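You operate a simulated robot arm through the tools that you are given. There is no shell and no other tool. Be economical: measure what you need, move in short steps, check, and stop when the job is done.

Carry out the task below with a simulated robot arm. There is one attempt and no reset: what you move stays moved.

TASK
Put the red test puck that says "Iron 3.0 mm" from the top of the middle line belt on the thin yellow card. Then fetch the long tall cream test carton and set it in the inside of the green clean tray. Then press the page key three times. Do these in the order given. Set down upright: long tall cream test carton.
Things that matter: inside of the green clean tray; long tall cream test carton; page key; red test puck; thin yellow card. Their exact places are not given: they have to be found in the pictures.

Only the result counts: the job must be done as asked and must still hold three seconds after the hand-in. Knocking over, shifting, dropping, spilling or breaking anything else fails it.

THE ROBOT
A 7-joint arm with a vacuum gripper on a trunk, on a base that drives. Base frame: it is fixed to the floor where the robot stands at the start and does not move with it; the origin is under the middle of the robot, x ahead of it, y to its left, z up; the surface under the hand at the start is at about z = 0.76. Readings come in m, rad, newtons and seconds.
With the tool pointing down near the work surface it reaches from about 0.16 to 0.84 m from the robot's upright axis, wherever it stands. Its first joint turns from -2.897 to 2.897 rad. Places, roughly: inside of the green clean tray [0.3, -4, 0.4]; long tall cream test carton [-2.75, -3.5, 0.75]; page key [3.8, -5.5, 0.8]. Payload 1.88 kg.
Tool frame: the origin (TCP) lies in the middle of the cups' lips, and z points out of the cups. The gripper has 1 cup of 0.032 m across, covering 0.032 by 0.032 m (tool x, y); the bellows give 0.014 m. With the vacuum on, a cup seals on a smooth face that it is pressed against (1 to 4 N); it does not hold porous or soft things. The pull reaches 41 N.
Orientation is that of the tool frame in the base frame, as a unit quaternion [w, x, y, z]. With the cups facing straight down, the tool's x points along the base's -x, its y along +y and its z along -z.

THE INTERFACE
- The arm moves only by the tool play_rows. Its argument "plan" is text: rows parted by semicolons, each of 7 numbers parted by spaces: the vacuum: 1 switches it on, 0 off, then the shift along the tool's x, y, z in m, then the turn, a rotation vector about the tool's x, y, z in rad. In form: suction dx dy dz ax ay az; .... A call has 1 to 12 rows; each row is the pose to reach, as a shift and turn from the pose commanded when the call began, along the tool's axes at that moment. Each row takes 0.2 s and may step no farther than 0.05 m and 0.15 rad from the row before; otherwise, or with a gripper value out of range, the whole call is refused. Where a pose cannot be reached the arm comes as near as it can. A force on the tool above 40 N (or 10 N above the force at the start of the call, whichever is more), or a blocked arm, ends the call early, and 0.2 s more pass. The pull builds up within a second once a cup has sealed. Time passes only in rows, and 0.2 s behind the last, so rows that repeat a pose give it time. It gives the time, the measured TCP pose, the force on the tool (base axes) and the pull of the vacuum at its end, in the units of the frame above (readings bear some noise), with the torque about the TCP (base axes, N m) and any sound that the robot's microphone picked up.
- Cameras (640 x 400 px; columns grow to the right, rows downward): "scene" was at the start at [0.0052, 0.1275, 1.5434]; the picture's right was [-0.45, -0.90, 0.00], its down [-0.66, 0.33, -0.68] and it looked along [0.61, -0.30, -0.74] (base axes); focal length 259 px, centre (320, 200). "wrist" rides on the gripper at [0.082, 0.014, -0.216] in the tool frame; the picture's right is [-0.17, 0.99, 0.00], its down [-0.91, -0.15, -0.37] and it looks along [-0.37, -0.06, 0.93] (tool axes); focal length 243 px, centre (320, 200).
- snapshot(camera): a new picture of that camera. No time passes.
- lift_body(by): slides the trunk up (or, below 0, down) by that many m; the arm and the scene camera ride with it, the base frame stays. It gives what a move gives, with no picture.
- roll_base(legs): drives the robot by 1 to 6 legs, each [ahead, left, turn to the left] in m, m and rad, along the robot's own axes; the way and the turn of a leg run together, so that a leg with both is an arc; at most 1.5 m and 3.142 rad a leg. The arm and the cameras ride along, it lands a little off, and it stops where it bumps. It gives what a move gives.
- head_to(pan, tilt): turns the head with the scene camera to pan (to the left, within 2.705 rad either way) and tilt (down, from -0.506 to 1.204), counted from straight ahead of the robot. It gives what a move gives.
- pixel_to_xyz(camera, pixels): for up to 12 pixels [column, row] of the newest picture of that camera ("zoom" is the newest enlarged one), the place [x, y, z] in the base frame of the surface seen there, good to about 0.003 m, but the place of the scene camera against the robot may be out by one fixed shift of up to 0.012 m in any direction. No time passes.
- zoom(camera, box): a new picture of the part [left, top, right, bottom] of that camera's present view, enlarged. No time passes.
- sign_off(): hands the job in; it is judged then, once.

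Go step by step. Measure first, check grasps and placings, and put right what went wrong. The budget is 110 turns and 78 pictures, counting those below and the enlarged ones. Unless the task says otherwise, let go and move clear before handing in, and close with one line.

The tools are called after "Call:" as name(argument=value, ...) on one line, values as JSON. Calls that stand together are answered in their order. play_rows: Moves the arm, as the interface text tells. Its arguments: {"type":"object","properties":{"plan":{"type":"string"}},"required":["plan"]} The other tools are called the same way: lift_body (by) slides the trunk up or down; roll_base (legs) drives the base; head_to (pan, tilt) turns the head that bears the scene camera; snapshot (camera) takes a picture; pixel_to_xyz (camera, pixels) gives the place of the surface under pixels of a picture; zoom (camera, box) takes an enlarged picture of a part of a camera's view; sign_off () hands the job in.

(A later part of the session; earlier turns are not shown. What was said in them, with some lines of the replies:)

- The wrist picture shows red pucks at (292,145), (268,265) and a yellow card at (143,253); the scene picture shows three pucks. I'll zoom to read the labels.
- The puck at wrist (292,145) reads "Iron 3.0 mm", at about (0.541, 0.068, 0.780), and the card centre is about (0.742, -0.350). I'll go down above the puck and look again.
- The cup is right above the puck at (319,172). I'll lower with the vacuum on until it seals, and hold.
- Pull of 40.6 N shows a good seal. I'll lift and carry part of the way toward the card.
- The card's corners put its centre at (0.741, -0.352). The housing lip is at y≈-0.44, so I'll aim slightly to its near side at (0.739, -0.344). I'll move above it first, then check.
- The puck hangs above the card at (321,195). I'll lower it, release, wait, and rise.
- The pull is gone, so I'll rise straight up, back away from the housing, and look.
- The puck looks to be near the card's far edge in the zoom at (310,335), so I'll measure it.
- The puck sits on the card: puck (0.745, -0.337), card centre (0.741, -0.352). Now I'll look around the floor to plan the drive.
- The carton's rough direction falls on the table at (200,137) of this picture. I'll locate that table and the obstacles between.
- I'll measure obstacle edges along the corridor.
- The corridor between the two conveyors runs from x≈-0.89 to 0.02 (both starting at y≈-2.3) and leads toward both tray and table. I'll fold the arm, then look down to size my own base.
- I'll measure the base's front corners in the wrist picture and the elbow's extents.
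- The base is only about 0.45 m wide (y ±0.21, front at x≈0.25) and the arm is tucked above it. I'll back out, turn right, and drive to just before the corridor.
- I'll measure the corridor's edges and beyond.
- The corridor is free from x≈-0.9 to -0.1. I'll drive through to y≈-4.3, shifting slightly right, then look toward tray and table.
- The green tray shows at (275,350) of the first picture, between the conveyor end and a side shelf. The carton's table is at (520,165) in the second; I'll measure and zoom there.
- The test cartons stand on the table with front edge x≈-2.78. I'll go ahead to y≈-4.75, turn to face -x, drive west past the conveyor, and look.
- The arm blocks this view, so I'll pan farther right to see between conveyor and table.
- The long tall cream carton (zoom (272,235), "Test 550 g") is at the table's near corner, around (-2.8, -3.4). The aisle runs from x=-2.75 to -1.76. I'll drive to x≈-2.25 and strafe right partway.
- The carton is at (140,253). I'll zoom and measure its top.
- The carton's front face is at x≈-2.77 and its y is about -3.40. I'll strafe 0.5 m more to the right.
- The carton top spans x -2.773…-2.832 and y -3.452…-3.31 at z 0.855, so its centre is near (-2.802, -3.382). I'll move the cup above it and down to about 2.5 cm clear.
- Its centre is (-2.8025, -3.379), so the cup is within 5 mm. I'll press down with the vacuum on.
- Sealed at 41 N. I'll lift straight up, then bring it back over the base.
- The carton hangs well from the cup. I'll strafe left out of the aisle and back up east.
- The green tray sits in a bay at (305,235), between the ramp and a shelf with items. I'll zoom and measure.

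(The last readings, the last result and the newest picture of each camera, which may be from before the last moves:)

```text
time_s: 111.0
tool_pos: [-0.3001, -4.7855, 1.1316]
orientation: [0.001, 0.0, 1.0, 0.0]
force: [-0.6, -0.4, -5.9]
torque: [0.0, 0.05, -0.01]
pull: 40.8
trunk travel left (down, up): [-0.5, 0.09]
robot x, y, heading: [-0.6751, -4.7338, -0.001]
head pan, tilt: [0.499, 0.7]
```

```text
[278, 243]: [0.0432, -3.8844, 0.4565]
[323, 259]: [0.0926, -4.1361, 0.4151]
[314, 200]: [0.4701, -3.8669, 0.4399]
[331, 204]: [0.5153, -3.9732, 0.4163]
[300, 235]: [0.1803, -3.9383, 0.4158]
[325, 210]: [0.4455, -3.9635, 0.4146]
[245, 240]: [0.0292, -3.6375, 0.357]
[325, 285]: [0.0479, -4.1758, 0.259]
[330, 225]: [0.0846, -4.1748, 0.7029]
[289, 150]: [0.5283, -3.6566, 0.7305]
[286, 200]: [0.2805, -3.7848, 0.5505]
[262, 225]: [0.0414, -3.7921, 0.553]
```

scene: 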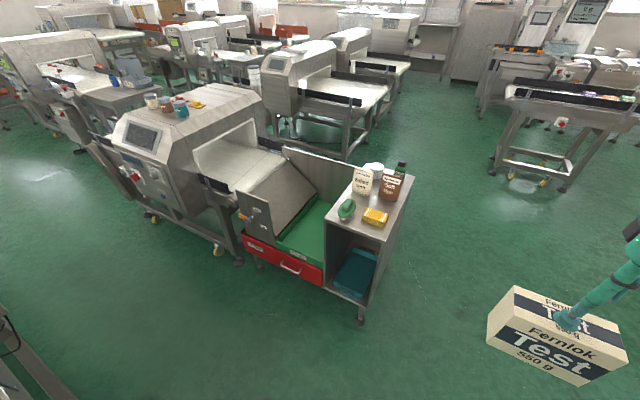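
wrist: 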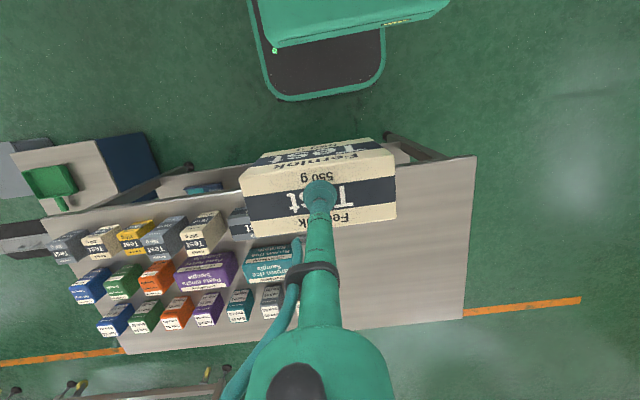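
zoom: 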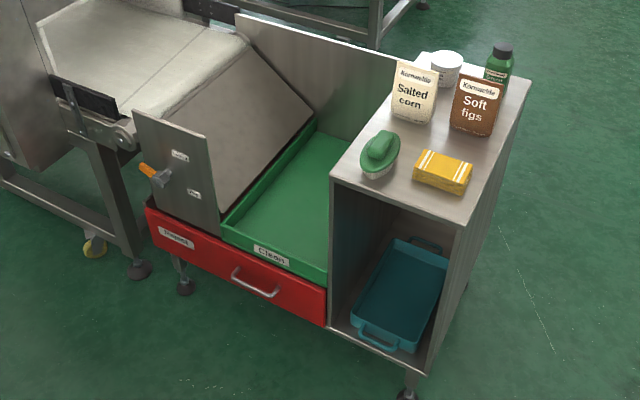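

The tray's inside spans x≈0.06…0.51, y≈-3.89…-4.16, floor z≈0.415. I'll position the robot at about (-0.42, -4.03) facing +x.

Call:
roll_base(legs=[[0, 0.7, 0], [0.25, 0, 0]])

Call:
snapshot(camera="wrist")

Call:
snapshot(camera="scene")

```text
time_s: 113.9
tool_pos: [-0.2966, -4.2764, 1.13]
orientation: [-0.003, -0.076, 0.997, 0.0]
force: [-0.3, 0.9, -5.8]
torque: [0.01, 0.01, 0.01]
pull: 40.5
trunk travel left (down, up): [-0.5, 0.09]
robot x, y, heading: [-0.6737, -4.2855, 0.151]
head pan, tilt: [0.499, 0.7]
stopped in leg 1: the robot was blocked; the commanded pose is now the measured one
```

```text
44 pictures are left
```

wrist: 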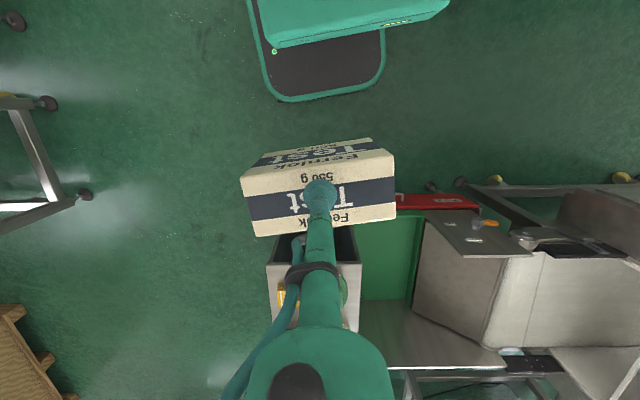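

```text
43 pictures are left
```

scene: 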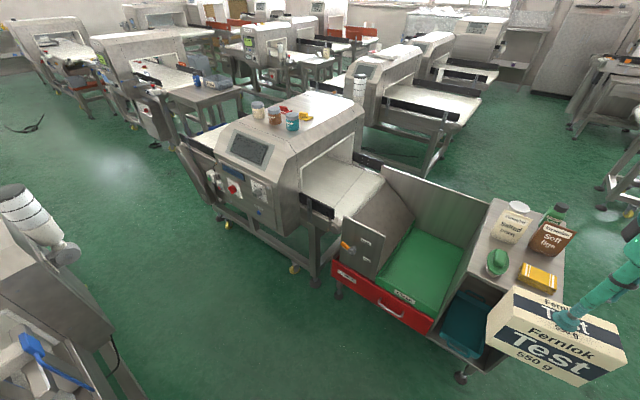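

The strafe was blocked, presumably by the neighbouring conveyor at the rear-left, and the base turned by 0.15 rad. I'll move ahead to clear it, straighten, and look at what was touched.

Call:
roll_base(legs=[[0.25, -0.04, 0], [0, 0, -0.15]])

Call:
head_to(pan=2.4, tilt=0.75)

Call:
snapshot(camera="scene")

```text
time_s: 116.4
tool_pos: [-0.0466, -4.3361, 1.1297]
orientation: [-0.002, -0.001, 1.0, 0.001]
force: [-0.1, -0.4, -5.3]
torque: [0.0, 0.01, 0.02]
pull: 40.7
trunk travel left (down, up): [-0.5, 0.09]
robot x, y, heading: [-0.4229, -4.2806, 0.003]
head pan, tilt: [0.499, 0.7]
```

```text
time_s: 118.3
tool_pos: [-0.047, -4.3351, 1.131]
orientation: [-0.002, -0.001, 1.0, 0.0]
force: [0.6, 0.7, -6.0]
torque: [0.0, -0.01, 0.02]
pull: 40.7
trunk travel left (down, up): [-0.5, 0.09]
robot x, y, heading: [-0.423, -4.2872, -0.0]
head pan, tilt: [2.4, 0.75]
```

```text
42 pictures are left
```

scene: 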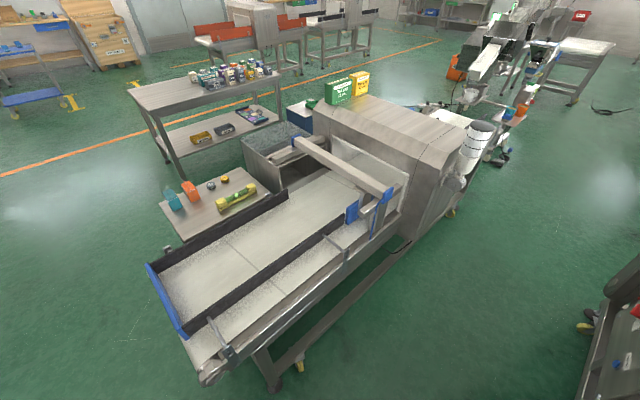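

Nothing looks knocked over. I'll check whether the conveyor moved against the earlier foot reading (-0.916, -3.85).

Call:
pixel_to_xyz(camera="scene", pixels=[[273, 385], [205, 378], [150, 268], [300, 362], [218, 375], [175, 205], [165, 235]])

```text
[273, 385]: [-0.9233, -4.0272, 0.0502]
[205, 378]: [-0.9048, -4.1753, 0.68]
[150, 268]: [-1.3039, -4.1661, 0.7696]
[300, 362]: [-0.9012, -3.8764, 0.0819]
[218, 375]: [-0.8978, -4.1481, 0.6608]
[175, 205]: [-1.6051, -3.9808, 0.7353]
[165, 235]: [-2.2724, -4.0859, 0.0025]
```

The conveyor readings match the earlier ones, so nothing shifted. I'll strafe left 0.25 m to line up with the tray.

Call:
roll_base(legs=[[0, 0.25, 0]])

Call:
head_to(pan=0.25, tilt=0.95)

Call:
snapshot(camera="scene")

Call:
snapshot(camera="wrist")

```text
time_s: 120.1
tool_pos: [-0.0465, -4.0852, 1.1304]
orientation: [0.0, -0.004, 1.0, 0.0]
force: [0.1, 0.0, -5.5]
torque: [0.0, 0.01, -0.01]
pull: 40.8
trunk travel left (down, up): [-0.5, 0.09]
robot x, y, heading: [-0.4236, -4.038, 0.007]
head pan, tilt: [2.4, 0.75]
```

```text
time_s: 122.1
tool_pos: [-0.0478, -4.084, 1.1298]
orientation: [-0.001, -0.005, 1.0, 0.0]
force: [0.5, 0.6, -5.7]
torque: [-0.01, 0.01, 0.02]
pull: 41.1
trunk travel left (down, up): [-0.5, 0.09]
robot x, y, heading: [-0.4241, -4.0338, 0.002]
head pan, tilt: [0.25, 0.949]
```

```text
41 pictures are left
```

scene: 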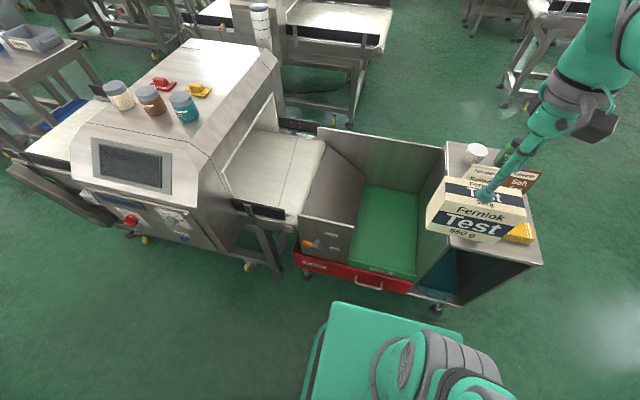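

```text
40 pictures are left
```

wrist: 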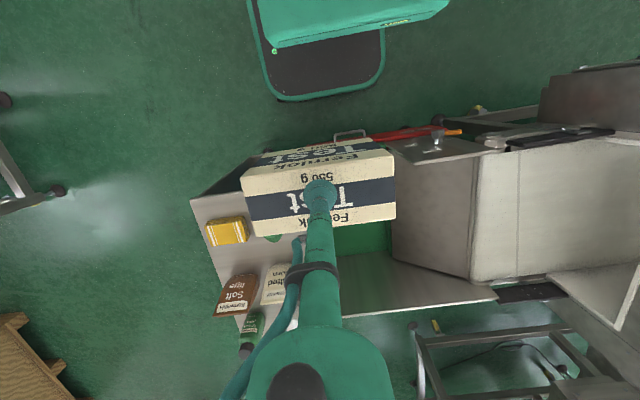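

I'll measure the tray and shelf heights from here while the carton is clear.

Call:
pixel_to_xyz(camera="scene", pixels=[[350, 262], [413, 275], [366, 188], [417, 200], [385, 235], [420, 235], [350, 225], [340, 140], [445, 148], [470, 155], [490, 172], [358, 240]])

Call:
pixel_to_xyz(camera="wrist", pixels=[[360, 240], [275, 237], [275, 280], [240, 290], [370, 270], [395, 255], [232, 225], [345, 240], [385, 225]])

```text
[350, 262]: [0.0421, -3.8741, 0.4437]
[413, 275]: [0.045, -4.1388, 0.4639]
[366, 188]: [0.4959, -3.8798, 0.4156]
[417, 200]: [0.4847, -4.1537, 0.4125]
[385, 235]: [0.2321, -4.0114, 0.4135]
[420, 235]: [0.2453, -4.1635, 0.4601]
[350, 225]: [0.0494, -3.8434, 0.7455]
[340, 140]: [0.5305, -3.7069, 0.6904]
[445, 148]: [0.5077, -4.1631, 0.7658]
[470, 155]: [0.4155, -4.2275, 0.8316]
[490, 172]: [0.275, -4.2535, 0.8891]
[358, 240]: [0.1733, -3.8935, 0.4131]
```

```text
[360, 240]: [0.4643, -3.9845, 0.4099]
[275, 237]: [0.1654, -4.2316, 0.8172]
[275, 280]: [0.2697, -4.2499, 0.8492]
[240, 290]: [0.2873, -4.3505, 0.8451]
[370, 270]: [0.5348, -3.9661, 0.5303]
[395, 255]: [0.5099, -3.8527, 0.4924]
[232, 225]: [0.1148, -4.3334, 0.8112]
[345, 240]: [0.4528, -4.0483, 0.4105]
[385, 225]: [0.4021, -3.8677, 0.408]
```

The tray floor is z≈0.413 with inside centre about (0.27, -4.02), and the nearest tall item is 0.2 m off to the side. I'll swing the carton above that point at the current height.

Call:
play_rows(plan="1 -0.02 0.004 0 0 0 0; 1 -0.05 0.01 0 0 0 0; 1 -0.09 0.018 0 0 0 0; 1 -0.13 0.026 0 0 0 0; 1 -0.17 0.034 0 0 0 0; 1 -0.21 0.042 0 0 0 0; 1 -0.25 0.052 0 0 0 0; 1 -0.29 0.061 0 0 0 0; 1 -0.31 0.067 0 0 0 0; 1 -0.318 0.067 0 0 0 0; 1 -0.318 0.067 0 0 0 0")

Call:
lift_body(by=-0.25)

Call:
snapshot(camera="wrist")

Call:
snapshot(camera="scene")

```text
time_s: 124.5
tool_pos: [0.2702, -4.0114, 1.1267]
orientation: [-0.001, -0.004, 1.0, 0.0]
force: [0.0, 0.6, -4.3]
torque: [-0.02, 0.05, -0.03]
pull: 40.8
trunk travel left (down, up): [-0.5, 0.09]
robot x, y, heading: [-0.4228, -4.0361, 0.007]
head pan, tilt: [0.25, 0.949]
```

```text
time_s: 127.1
tool_pos: [0.2705, -4.0124, 0.878]
orientation: [-0.001, -0.004, 1.0, 0.0]
force: [-0.3, -0.1, -5.4]
torque: [-0.01, -0.01, 0.0]
pull: 40.7
trunk travel left (down, up): [-0.25, 0.34]
robot x, y, heading: [-0.4254, -4.0351, 0.008]
head pan, tilt: [0.25, 0.949]
```

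```text
39 pictures are left
```

wrist: 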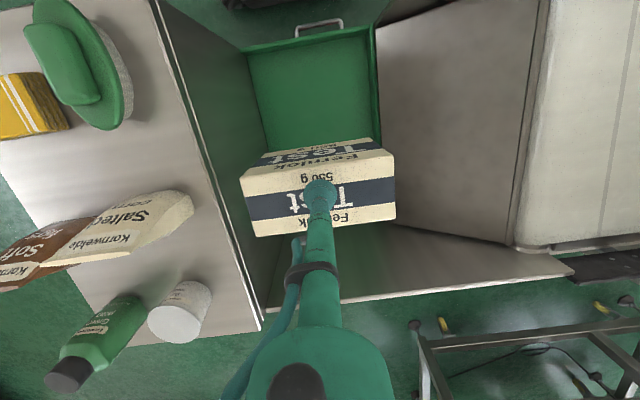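

```text
38 pictures are left
```

scene: 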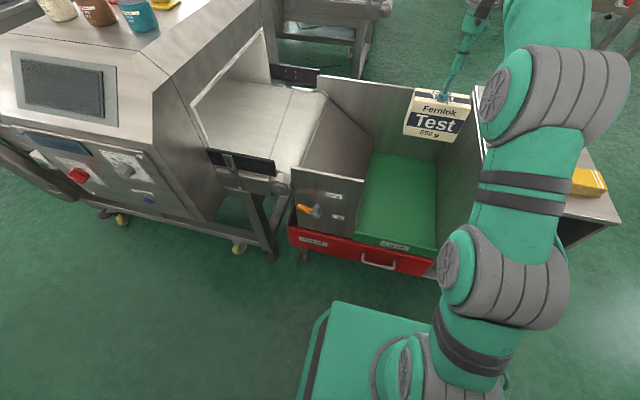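

The carton hangs in the bay above the tray. I'll check the arm's clearance over the shelf before going down.

Call:
pixel_to_xyz(camera="scene", pixels=[[545, 240], [590, 130], [615, 80], [510, 110], [520, 30], [585, 180], [560, 185], [480, 10]])

Call:
pixel_to_xyz(camera="wrist", pixels=[[250, 60], [265, 150], [380, 100], [375, 30], [320, 100], [160, 120], [245, 250], [300, 130], [390, 180]])

```text
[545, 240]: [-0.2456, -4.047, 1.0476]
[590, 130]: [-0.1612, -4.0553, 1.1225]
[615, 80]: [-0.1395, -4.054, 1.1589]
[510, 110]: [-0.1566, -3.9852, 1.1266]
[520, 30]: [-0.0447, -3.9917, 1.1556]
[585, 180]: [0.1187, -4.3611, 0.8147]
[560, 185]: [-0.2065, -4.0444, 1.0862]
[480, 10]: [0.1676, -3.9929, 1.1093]
```

```text
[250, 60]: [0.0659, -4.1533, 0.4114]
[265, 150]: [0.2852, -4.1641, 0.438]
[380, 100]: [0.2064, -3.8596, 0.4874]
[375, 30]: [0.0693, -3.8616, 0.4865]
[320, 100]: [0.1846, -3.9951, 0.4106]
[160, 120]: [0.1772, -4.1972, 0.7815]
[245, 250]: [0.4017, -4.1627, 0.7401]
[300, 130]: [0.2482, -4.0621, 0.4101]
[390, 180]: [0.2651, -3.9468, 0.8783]
```

The arm stays in the bay's plane, clear of the shelf. I'll lower to about 1.5 cm above the tray floor.

Call:
play_rows(plan="1 0 -0.002 0.03 0 0 0; 1 0 -0.004 0.07 0 0 0; 1 0 -0.004 0.11 0 0 0; 1 0 -0.004 0.15 0 0 0; 1 0 -0.004 0.19 0 0 0; 1 0 -0.004 0.23 0 0 0; 1 0 -0.004 0.27 0 0 0; 1 0 -0.004 0.30 0 0 0; 1 0 -0.004 0.32 0 0 0; 1 0 -0.004 0.335 0 0 0; 1 0 -0.004 0.335 0 0 0")

Call:
snapshot(camera="wrist")

```text
time_s: 129.5
tool_pos: [0.2686, -4.0163, 0.5425]
orientation: [-0.001, -0.003, 1.0, 0.0]
force: [0.1, -0.1, -5.1]
torque: [-0.04, 0.01, 0.03]
pull: 40.8
trunk travel left (down, up): [-0.25, 0.34]
robot x, y, heading: [-0.4233, -4.0365, 0.008]
head pan, tilt: [0.25, 0.949]
```

```text
37 pictures are left
```

wrist: 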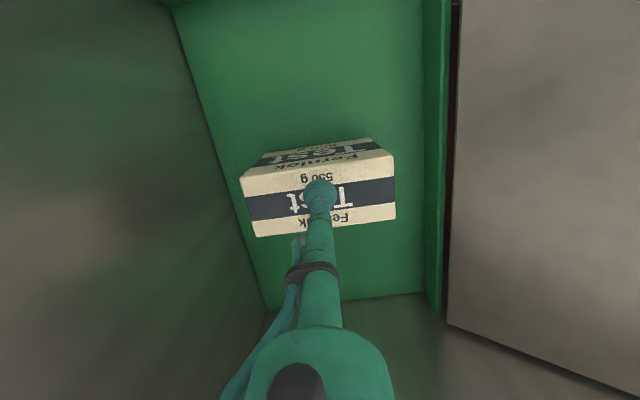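

The carton is well inside the tray walls. I'll lower in small steps to contact while holding.

Call:
play_rows(plan="1 0 0 0.008 0 0 0; 1 0 0 0.014 0 0 0; 1 0 0 0.018 0 0 0; 1 0 0 0.018 0 0 0")

```text
time_s: 130.5
tool_pos: [0.2685, -4.0166, 0.5258]
orientation: [0.0, -0.005, 1.0, 0.0]
force: [-2.3, 0.0, 0.7]
torque: [-0.08, -0.01, -0.02]
pull: 40.3
trunk travel left (down, up): [-0.25, 0.34]
robot x, y, heading: [-0.4221, -4.0378, 0.005]
head pan, tilt: [0.25, 0.949]
```

The force went from -5.1 N to +0.7 N, so the carton now rests on the floor. I'll press a millimetre more, release, wait, and rise.

Call:
play_rows(plan="1 0 0 0.001 0 0 0; 0 0 0 0.001 0 0 0; 0 0 0 0.001 0 0 0; 0 0 0 0.001 0 0 0; 0 0 0 0.001 0 0 0; 0 0 0 0.001 0 0 0; 0 0 0 -0.004 0 0 0; 0 0 0 -0.02 0 0 0; 0 0 0 -0.06 0 0 0; 0 0 0 -0.1 0 0 0")

Call:
snapshot(camera="wrist")

```text
time_s: 132.7
tool_pos: [0.2687, -4.0164, 0.621]
orientation: [-0.002, -0.005, 1.0, 0.0]
force: [0.5, 0.1, -0.5]
torque: [0.01, 0.03, -0.03]
pull: 0.2
trunk travel left (down, up): [-0.25, 0.34]
robot x, y, heading: [-0.4244, -4.0363, 0.007]
head pan, tilt: [0.25, 0.949]
```

```text
36 pictures are left
```

wrist: 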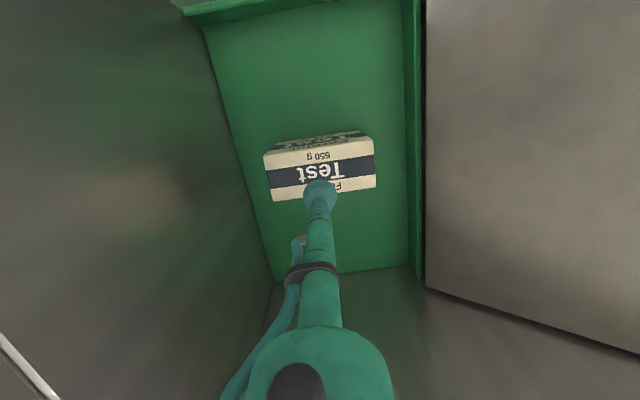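

The carton stands upright in the tray at (320,165). I'll raise the arm, lift the trunk, then retract.

Call:
play_rows(plan="0 0 0 -0.045 0 0 0; 0 0 0 -0.09 0 0 0; 0 0 0 -0.135 0 0 0; 0 0 0 -0.18 0 0 0; 0 0 0 -0.22 0 0 0; 0 0 0 -0.26 0 0 0; 0 0 0 -0.28 0 0 0")

Call:
lift_body(by=0.25)

Call:
play_rows(plan="0 0.045 0 0 0 0 0; 0 0.09 0 0 0 0 0; 0 0.135 0 0 0 0 0; 0 0.18 0 0 0 0 0; 0 0.225 0 0 0 0 0; 0 0.27 0 0 0 0 0; 0 0.315 0 0 0 0 0; 0 0.345 0 0 0 0 0; 0 0.345 0 0 0 0 0")

Call:
head_to(pan=0, tilt=0.45)

Call:
snapshot(camera="scene")

```text
time_s: 134.3
tool_pos: [0.2726, -4.0167, 0.9058]
orientation: [-0.002, -0.004, 1.0, 0.001]
force: [-1.3, -1.1, 0.4]
torque: [0.01, 0.07, 0.01]
pull: 0.0
trunk travel left (down, up): [-0.25, 0.34]
robot x, y, heading: [-0.4178, -4.0393, 0.004]
head pan, tilt: [0.25, 0.949]
```

```text
time_s: 136.9
tool_pos: [0.2717, -4.0172, 1.1568]
orientation: [-0.001, -0.004, 1.0, -0.001]
force: [0.5, -0.3, 0.1]
torque: [-0.01, -0.03, 0.0]
pull: 0.1
trunk travel left (down, up): [-0.5, 0.09]
robot x, y, heading: [-0.4253, -4.0366, 0.007]
head pan, tilt: [0.25, 0.949]
```

```text
time_s: 138.9
tool_pos: [-0.0733, -4.0209, 1.1579]
orientation: [-0.001, -0.004, 1.0, -0.001]
force: [0.9, 1.2, 0.1]
torque: [-0.01, -0.02, -0.01]
pull: 0.1
trunk travel left (down, up): [-0.5, 0.09]
robot x, y, heading: [-0.422, -4.0383, 0.008]
head pan, tilt: [0.25, 0.949]
```

```text
time_s: 139.8
tool_pos: [-0.0724, -4.0215, 1.1588]
orientation: [0.0, -0.005, 1.0, 0.0]
force: [0.5, 0.5, 0.3]
torque: [0.01, 0.0, 0.03]
pull: 0.1
trunk travel left (down, up): [-0.5, 0.09]
robot x, y, heading: [-0.4211, -4.036, 0.01]
head pan, tilt: [0.0, 0.45]
```

```text
35 pictures are left
```

scene: 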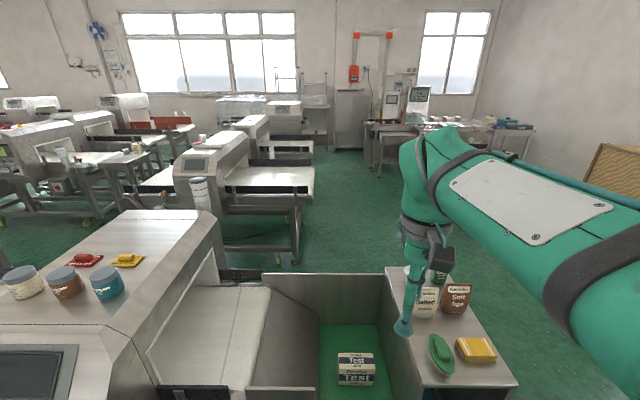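

The carton stands in the tray at (357,370). Next is the page key to the east; I'll strafe right past the shelf, drive ahead past it and look.

Call:
roll_base(legs=[[0, -0.9, -0.01], [1.4, 0, 0]])

Call:
snapshot(camera="scene")

```text
time_s: 150.9
tool_pos: [1.2732, -4.9435, 1.1599]
orientation: [-0.001, 0.008, 1.0, 0.0]
force: [0.1, -0.3, -0.6]
torque: [-0.04, 0.0, 0.0]
pull: 0.1
trunk travel left (down, up): [-0.5, 0.09]
robot x, y, heading: [0.9207, -4.9506, -0.017]
head pan, tilt: [0.0, 0.45]
```

```text
34 pictures are left
```

scene: 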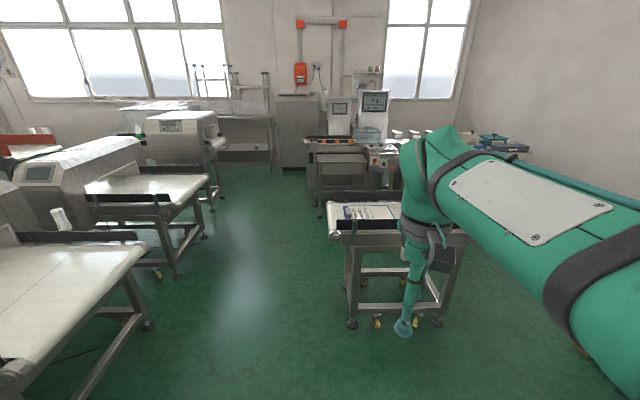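

The page key's expected place projects to about (385,150). I'll zoom there.

Call:
zoom(camera="scene", box=[290, 80, 450, 180])

Call:
pixel_to_xyz(camera="scene", pixels=[[352, 324], [395, 323], [330, 230], [378, 160], [335, 145], [373, 100], [320, 190], [250, 170], [365, 190], [178, 270]])

```text
4.00 times, centred on (370, 130) of scene
```

zoom: 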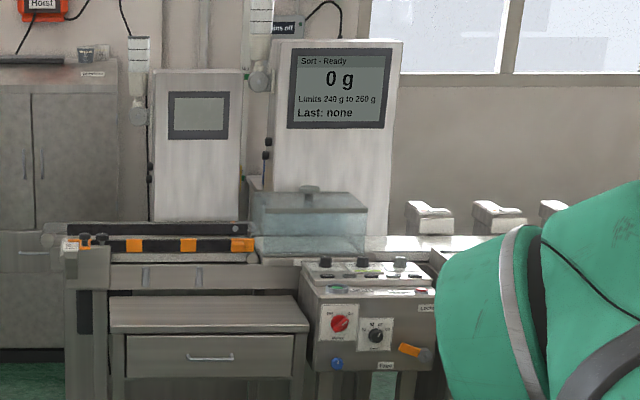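

```text
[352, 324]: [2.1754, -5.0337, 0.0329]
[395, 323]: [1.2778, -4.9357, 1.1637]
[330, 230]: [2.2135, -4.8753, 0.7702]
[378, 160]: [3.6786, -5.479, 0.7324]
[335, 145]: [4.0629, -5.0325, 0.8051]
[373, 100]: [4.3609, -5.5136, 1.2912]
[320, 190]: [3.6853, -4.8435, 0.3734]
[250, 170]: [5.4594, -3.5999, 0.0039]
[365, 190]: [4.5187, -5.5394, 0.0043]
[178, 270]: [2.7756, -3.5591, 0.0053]
```

The control box with keys is at about (3.68, -5.48, 0.8). A small conveyor at x≥2.18, y<-4.85 is in the way, so I'll pass to its left at y≈-4.3 and look right.

Call:
roll_base(legs=[[0.3, 0.6, 0.01], [1.1, 0, 0]])

Call:
head_to(pan=-0.1, tilt=0.65)

Call:
snapshot(camera="scene")

Call:
snapshot(camera="wrist")

```text
time_s: 159.7
tool_pos: [2.6584, -4.3751, 1.1592]
orientation: [-0.001, 0.014, 1.0, 0.0]
force: [-0.2, 1.1, 0.7]
torque: [-0.01, -0.03, 0.0]
pull: 0.1
trunk travel left (down, up): [-0.5, 0.09]
robot x, y, heading: [2.3072, -4.3796, -0.034]
head pan, tilt: [0.0, 0.45]
```

```text
time_s: 160.4
tool_pos: [2.6597, -4.3757, 1.1591]
orientation: [0.0, 0.014, 1.0, 0.0]
force: [-0.2, -0.1, -0.3]
torque: [0.02, -0.01, -0.01]
pull: 0.1
trunk travel left (down, up): [-0.5, 0.09]
robot x, y, heading: [2.3093, -4.3764, -0.03]
head pan, tilt: [-0.099, 0.649]
```

```text
32 pictures are left
```

scene: 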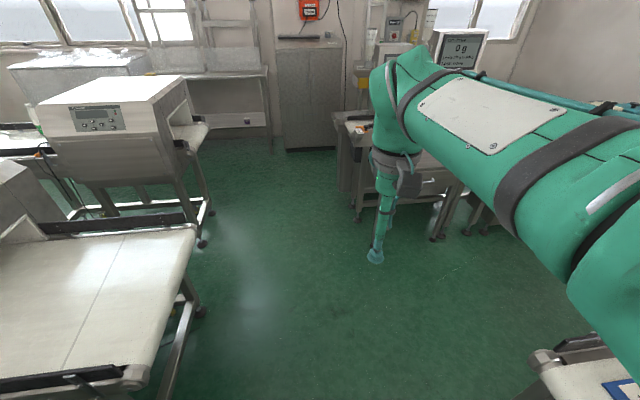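

```text
31 pictures are left
```

wrist: 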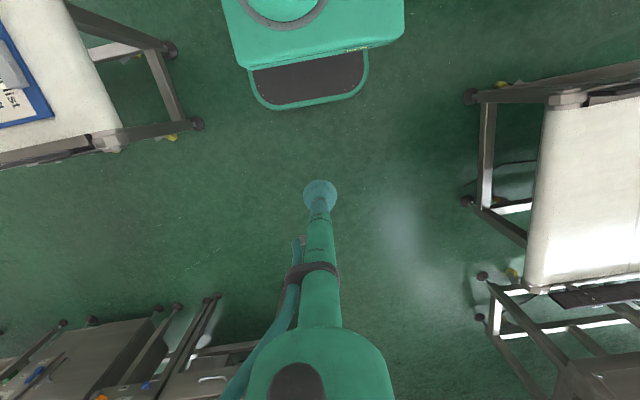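

Call:
pixel_to_xyz(camera="wrist", pixels=[[195, 124], [168, 48], [115, 147], [62, 323], [157, 308], [178, 308], [218, 296], [90, 320], [25, 360], [467, 200], [10, 160], [200, 385]])

```text
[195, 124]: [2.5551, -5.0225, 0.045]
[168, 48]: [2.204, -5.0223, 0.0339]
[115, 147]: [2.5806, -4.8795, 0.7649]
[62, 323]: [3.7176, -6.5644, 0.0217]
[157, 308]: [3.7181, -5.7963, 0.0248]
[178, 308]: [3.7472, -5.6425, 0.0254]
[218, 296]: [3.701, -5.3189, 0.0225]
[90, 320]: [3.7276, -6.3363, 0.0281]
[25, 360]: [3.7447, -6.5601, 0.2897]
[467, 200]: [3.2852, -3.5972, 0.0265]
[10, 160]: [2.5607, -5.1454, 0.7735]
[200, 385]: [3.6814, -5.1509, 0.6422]
```

The aisle between the conveyor (x≤2.58) and the control box (x≥3.68) is 1.1 m wide. I'll go to x≈3.1, then strafe right to y≈-5.4.

Call:
roll_base(legs=[[0.78, 0, 0.03], [0, -0.6, 0], [0, -0.43, 0]])

Call:
snapshot(camera="wrist")

```text
time_s: 169.9
tool_pos: [3.4387, -5.4046, 1.158]
orientation: [0.0, -0.001, 1.0, 0.0]
force: [-0.9, 0.1, 0.6]
torque: [-0.02, 0.0, -0.01]
pull: 0.0
trunk travel left (down, up): [-0.5, 0.09]
robot x, y, heading: [3.0876, -5.4173, 0.0]
head pan, tilt: [-0.099, 0.649]
```

```text
30 pictures are left
```

wrist: 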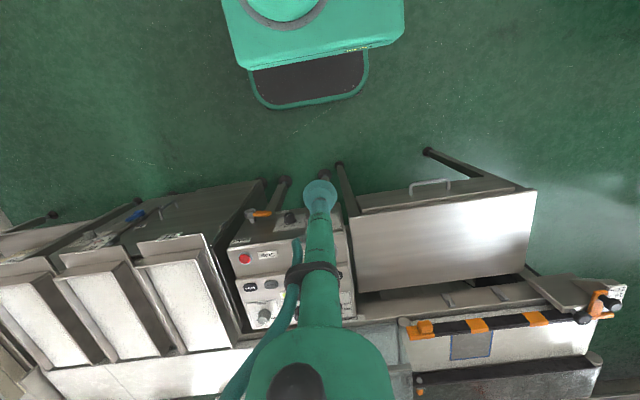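

The control panel is at (290,270) of the wrist picture. I'll zoom to read it.

Call:
zoom(camera="wrist", box=[210, 180, 390, 340])

Call:
zoom(camera="scene", box=[200, 80, 520, 280])

```text
2.50 times, centred on (300, 260) of wrist
```

zoom: 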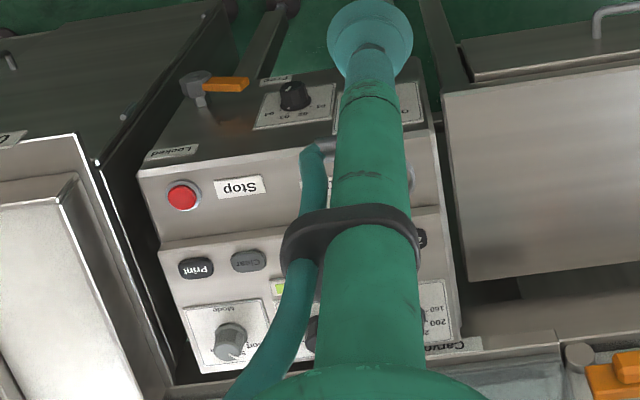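

```text
2.00 times, centred on (360, 180) of scene
```

zoom: 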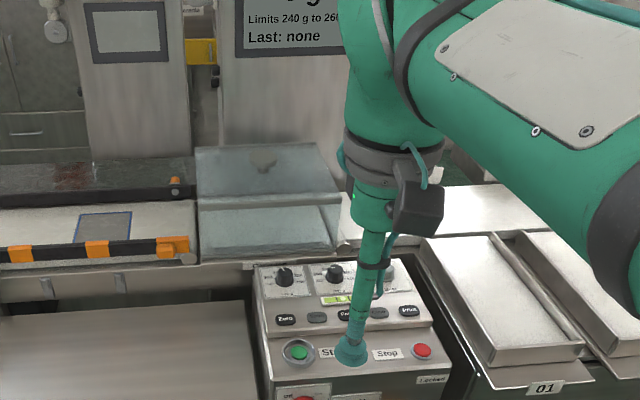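

Keys "Zero", "Print", "Clear" are visible and one hides behind the tool. I'll shift the tool to the right to see it.

Call:
play_rows(plan="0 0 -0.045 0 0 0 0; 0 0 -0.09 0 0 0 0; 0 0 -0.135 0 0 0 0; 0 0 -0.18 0 0 0 0; 0 0 -0.18 0 0 0 0")

Call:
zoom(camera="scene", box=[300, 190, 460, 290])

Call:
snapshot(camera="wrist")

```text
time_s: 171.1
tool_pos: [3.4405, -5.5873, 1.1608]
orientation: [-0.001, -0.001, 1.0, 0.0]
force: [1.1, 1.2, 0.0]
torque: [0.04, 0.05, 0.0]
pull: 0.1
trunk travel left (down, up): [-0.5, 0.09]
robot x, y, heading: [3.0889, -5.4192, 0.006]
head pan, tilt: [-0.099, 0.649]
```

```text
4.00 times, centred on (380, 240) of scene
```

zoom: 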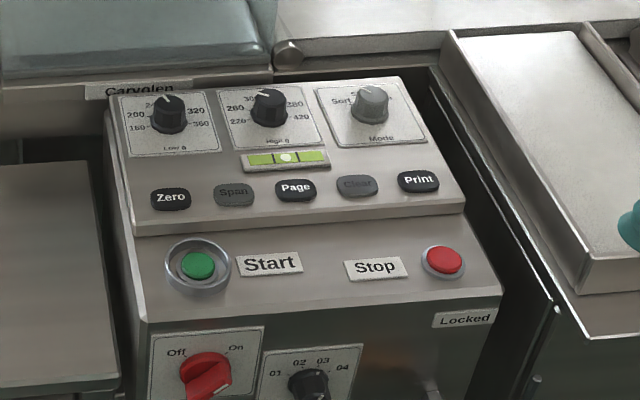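

```text
26 pictures are left
```

wrist: 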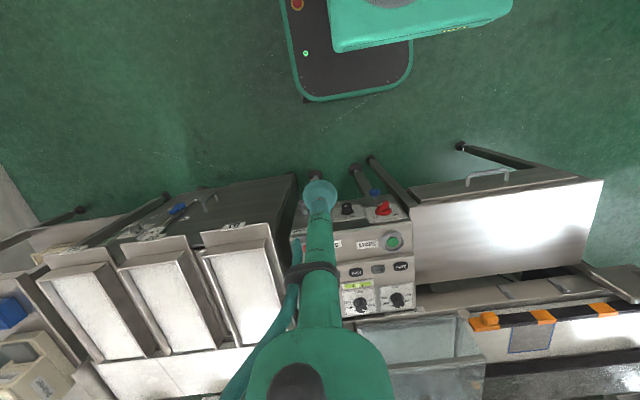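

The Page key is the middle one. I'll zoom the wrist picture and measure its place and panel slope there.

Call:
zoom(camera="wrist", box=[330, 240, 420, 300])

Call:
pixel_to_xyz(camera="zoom", pixels=[[190, 218], [190, 205], [190, 235], [160, 218], [220, 218], [190, 170], [230, 260], [340, 198], [500, 180], [270, 205], [265, 160], [275, 250]])

```text
6.67 times, centred on (375, 270) of wrist
```

zoom: 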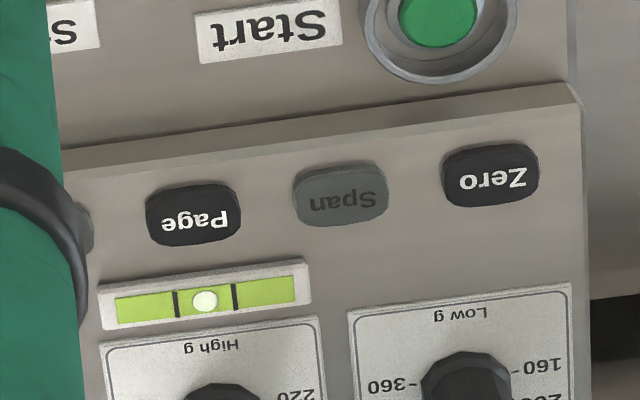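

```text
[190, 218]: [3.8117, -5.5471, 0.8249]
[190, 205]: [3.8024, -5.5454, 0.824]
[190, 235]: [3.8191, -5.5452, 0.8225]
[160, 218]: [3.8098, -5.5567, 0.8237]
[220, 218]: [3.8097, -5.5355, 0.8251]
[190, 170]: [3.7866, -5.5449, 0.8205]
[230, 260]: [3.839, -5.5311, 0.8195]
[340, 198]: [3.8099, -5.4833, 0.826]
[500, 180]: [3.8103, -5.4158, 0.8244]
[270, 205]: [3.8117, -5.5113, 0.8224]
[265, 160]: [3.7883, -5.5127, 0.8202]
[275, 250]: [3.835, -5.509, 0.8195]
```

The Page key's centre is (3.809, -5.545) with its top at z≈0.8245. I'll move above it at z≈0.87, vacuum off.

Call:
play_rows(plan="0 -0.045 0.005 0.01 0 0 0; 0 -0.09 0.01 0.02 0 0 0; 0 -0.135 0.015 0.03 0 0 0; 0 -0.18 0.02 0.04 0 0 0; 0 -0.225 0.025 0.05 0 0 0; 0 -0.27 0.03 0.06 0 0 0; 0 -0.315 0.036 0.07 0 0 0; 0 -0.355 0.04 0.085 0 0 0; 0 -0.3685 0.042 0.12 0 0 0; 0 -0.3685 0.042 0.16 0 0 0; 0 -0.3685 0.042 0.2 0 0 0; 0 -0.3685 0.042 0.2 0 0 0")

Call:
snapshot(camera="wrist")

```text
time_s: 173.7
tool_pos: [3.8071, -5.5452, 0.9556]
orientation: [-0.001, -0.002, 1.0, 0.0]
force: [-0.6, -0.2, 0.1]
torque: [0.0, 0.05, -0.02]
pull: 0.1
trunk travel left (down, up): [-0.5, 0.09]
robot x, y, heading: [3.0846, -5.4231, 0.001]
head pan, tilt: [-0.099, 0.649]
```

```text
24 pictures are left
```

wrist: 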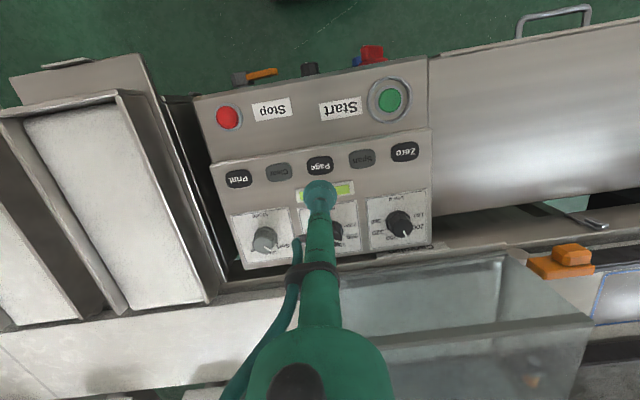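

Call:
pixel_to_xyz(camera="wrist", pixels=[[320, 165], [308, 166], [331, 164], [320, 158], [319, 173]])

Call:
zoom(camera="scene", box=[240, 20, 440, 145])

```text
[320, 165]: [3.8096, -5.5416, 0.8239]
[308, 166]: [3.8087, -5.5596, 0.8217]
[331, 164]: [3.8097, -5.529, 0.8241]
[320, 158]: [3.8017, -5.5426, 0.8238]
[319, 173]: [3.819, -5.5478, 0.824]
```

```text
3.20 times, centred on (340, 82) of scene
```

zoom: 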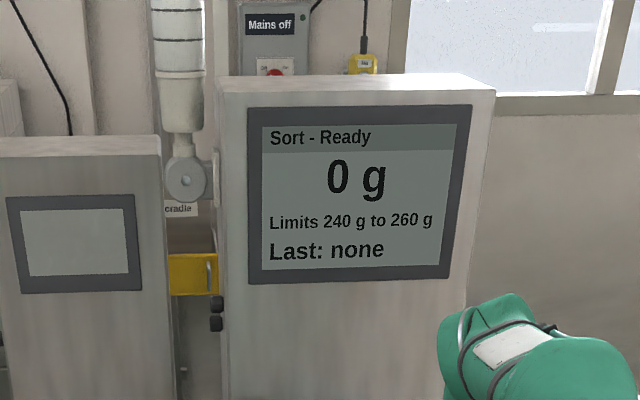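

The key centre (3.810, -5.543) matches the cup's place, and the display at the back reads "Sort - Ready", which will show page changes. I'll descend to just above the key.

Call:
play_rows(plan="0 -0.002 0.002 0.04 0 0 0; 0 -0.002 0.002 0.08 0 0 0; 0 -0.002 0.002 0.11 0 0 0; 0 -0.002 0.002 0.123 0 0 0; 0 -0.002 0.002 0.123 0 0 0")

```text
time_s: 174.9
tool_pos: [3.8079, -5.5395, 0.8322]
orientation: [0.0, -0.001, 1.0, 0.001]
force: [0.4, -0.5, 0.2]
torque: [0.02, 0.0, 0.0]
pull: 0.0
trunk travel left (down, up): [-0.5, 0.09]
robot x, y, heading: [3.0882, -5.4188, 0.004]
head pan, tilt: [-0.099, 0.649]
```

I'll make one gentle press and lift, then check sound and display.

Call:
play_rows(plan="0 -0.001 -0.003 0.006 0 0 0; 0 -0.001 -0.003 0.011 0 0 0; 0 -0.001 -0.003 0.014 0 0 0; 0 -0.001 -0.003 0.014 0 0 0")

Call:
zoom(camera="scene", box=[240, 20, 440, 145])

```text
time_s: 175.9
tool_pos: [3.8102, -5.5432, 0.8214]
orientation: [-0.001, -0.002, 1.0, 0.0]
force: [0.2, 0.0, 1.5]
torque: [-0.02, -0.01, 0.0]
pull: 0.0
trunk travel left (down, up): [-0.5, 0.09]
robot x, y, heading: [3.0861, -5.4173, 0.004]
head pan, tilt: [-0.099, 0.649]
heard: click, click
```

```text
3.20 times, centred on (340, 82) of scene
```

zoom: 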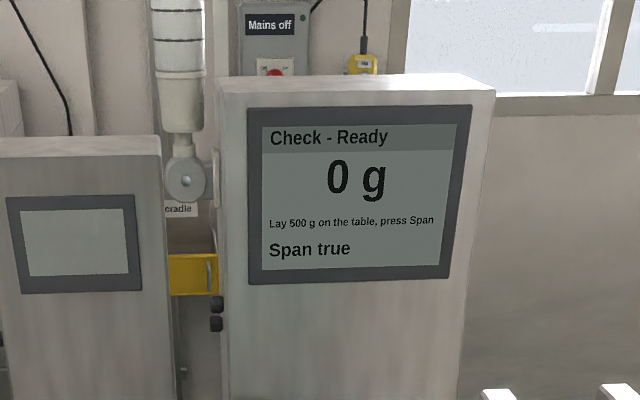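

I heard "click, click" and the page changed from Sort to Check. I need to know whether that was one press or two, so I'll lift and listen.

Call:
play_rows(plan="0 0 0 -0.006 0 0 0; 0 0 0 -0.014 0 0 0; 0 0 0 -0.014 0 0 0")

Call:
zoom(camera="scene", box=[240, 20, 440, 145])

```text
time_s: 176.7
tool_pos: [3.8101, -5.5431, 0.8358]
orientation: [-0.001, -0.002, 1.0, -0.001]
force: [0.2, -0.5, 0.1]
torque: [0.01, 0.04, 0.02]
pull: 0.0
trunk travel left (down, up): [-0.5, 0.09]
robot x, y, heading: [3.0925, -5.4152, 0.008]
head pan, tilt: [-0.099, 0.649]
```

```text
3.20 times, centred on (340, 82) of scene
```

zoom: 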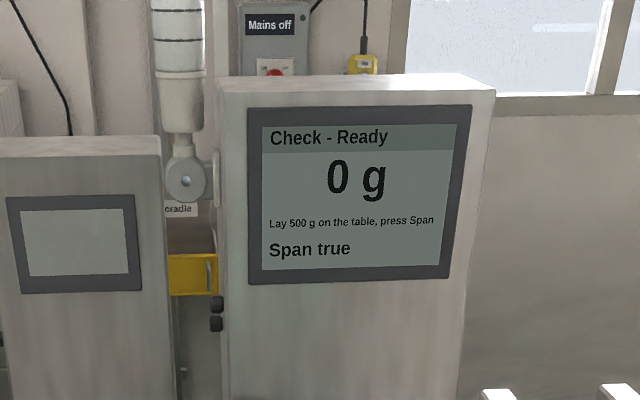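

Lifting made no click, so either release is silent and it counted twice, or it clicked on press and release. I'll make one crisp, firmer press and lift in a single call to tell which.

Call:
play_rows(plan="0 0 0 0.008 0 0 0; 0 0 0 0.022 0 0 0")

Call:
zoom(camera="scene", box=[240, 20, 440, 145])

```text
time_s: 177.3
tool_pos: [3.8081, -5.5427, 0.8133]
orientation: [0.0, -0.002, 1.0, 0.0]
force: [0.8, 1.0, 3.6]
torque: [0.0, 0.06, 0.02]
pull: 0.0
trunk travel left (down, up): [-0.5, 0.09]
robot x, y, heading: [3.0839, -5.4187, 0.011]
head pan, tilt: [-0.099, 0.649]
heard: click
```

```text
3.20 times, centred on (340, 82) of scene
```

zoom: 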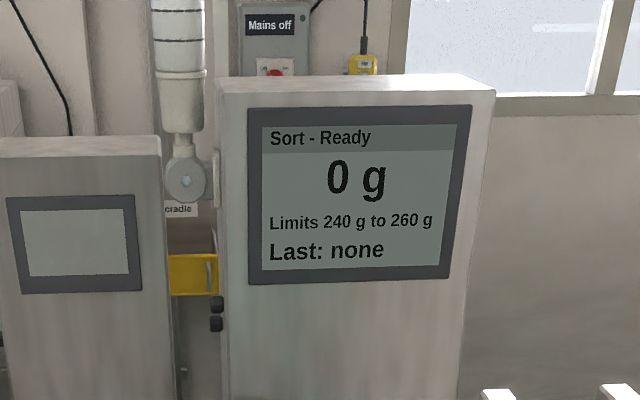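

This press clicked once and the page is now Sort. I'll lift and listen for a release click.

Call:
play_rows(plan="0 0 0 -0.01 0 0 0; 0 0 0 -0.022 0 0 0; 0 0 0 -0.022 0 0 0")

```text
time_s: 178.1
tool_pos: [3.8089, -5.5434, 0.834]
orientation: [-0.001, -0.001, 1.0, 0.0]
force: [-1.0, 0.4, 0.3]
torque: [0.01, 0.01, 0.0]
pull: 0.1
trunk travel left (down, up): [-0.5, 0.09]
robot x, y, heading: [3.0909, -5.4213, -0.0]
head pan, tilt: [-0.099, 0.649]
```

Lifting is silent, so each click is a press: two in the first touch (landing on Check) and one now (back to Sort), which makes three. I'll rise clear and inspect the panel and display for anything contradicting that.

Call:
play_rows(plan="0 0 0 -0.04 0 0 0; 0 0 0 -0.08 0 0 0; 0 0 0 -0.12 0 0 0; 0 0 0 -0.16 0 0 0; 0 0.04 -0.03 -0.2 0 0 0; 0 0.08 -0.06 -0.23 0 0 0; 0 0.12 -0.09 -0.26 0 0 0; 0 0.16 -0.12 -0.29 0 0 0; 0 0.2 -0.15 -0.3 0 0 0; 0 0.24 -0.17 -0.31 0 0 0; 0 0.28 -0.19 -0.31 0 0 0")

Call:
zoom(camera="scene", box=[320, 195, 440, 270])

Call:
zoom(camera="scene", box=[240, 20, 440, 145])

```text
refused: row 5 steps farther than a row can; nothing moved
```

```text
5.33 times, centred on (380, 232) of scene
```

zoom: 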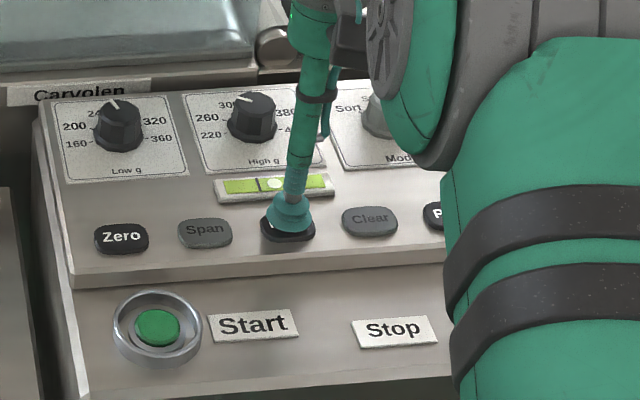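

```text
3.20 times, centred on (340, 82) of scene
```

zoom: 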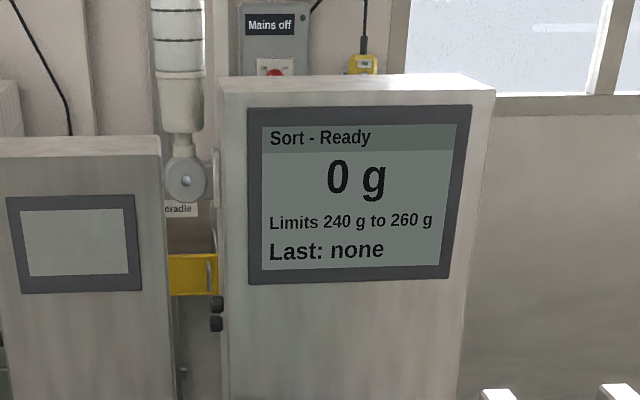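

The cup was squarely on Page, and Span and Clear are greyed on Sort, which fits a three-page cycle. I'll retreat with smaller steps.

Call:
play_rows(plan="0 0 0 -0.04 0 0 0; 0 0 0 -0.08 0 0 0; 0 0 0 -0.12 0 0 0; 0 0 0 -0.16 0 0 0; 0 0.025 -0.02 -0.19 0 0 0; 0 0.05 -0.04 -0.22 0 0 0; 0 0.08 -0.07 -0.24 0 0 0; 0 0.11 -0.1 -0.26 0 0 0; 0 0.14 -0.13 -0.28 0 0 0; 0 0.17 -0.16 -0.3 0 0 0; 0 0.2 -0.18 -0.3 0 0 0")

Call:
zoom(camera="scene", box=[300, 190, 460, 290])

```text
time_s: 180.5
tool_pos: [3.6118, -5.7213, 1.1346]
orientation: [-0.001, -0.001, 1.0, 0.001]
force: [0.7, -0.2, 0.1]
torque: [-0.04, -0.01, -0.01]
pull: 0.1
trunk travel left (down, up): [-0.5, 0.09]
robot x, y, heading: [3.0905, -5.4187, 0.006]
head pan, tilt: [-0.099, 0.649]
```

```text
4.00 times, centred on (380, 240) of scene
```

zoom: 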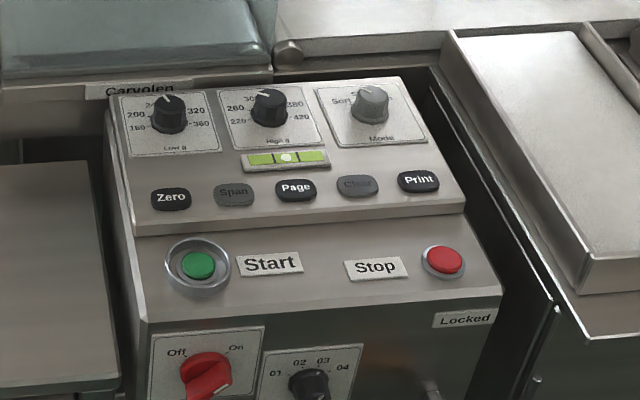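

The panel is unchanged and the arm is clear. The microphone heard three clicks, and the puck and carton are placed, so I'm handing in.

Call:
sign_off()

```text
The job is handed in.
```

I put the "Iron 3.0 mm" puck on the yellow card, stood the long cream carton upright in the green clean tray, and pressed the page key until I had heard three clicks. The first push gave two of those clicks, so three presses is my inference from the clicks and the page going Sort, Check, Sort. On the way to the tray the base bumped a conveyor, which did not appear to move.
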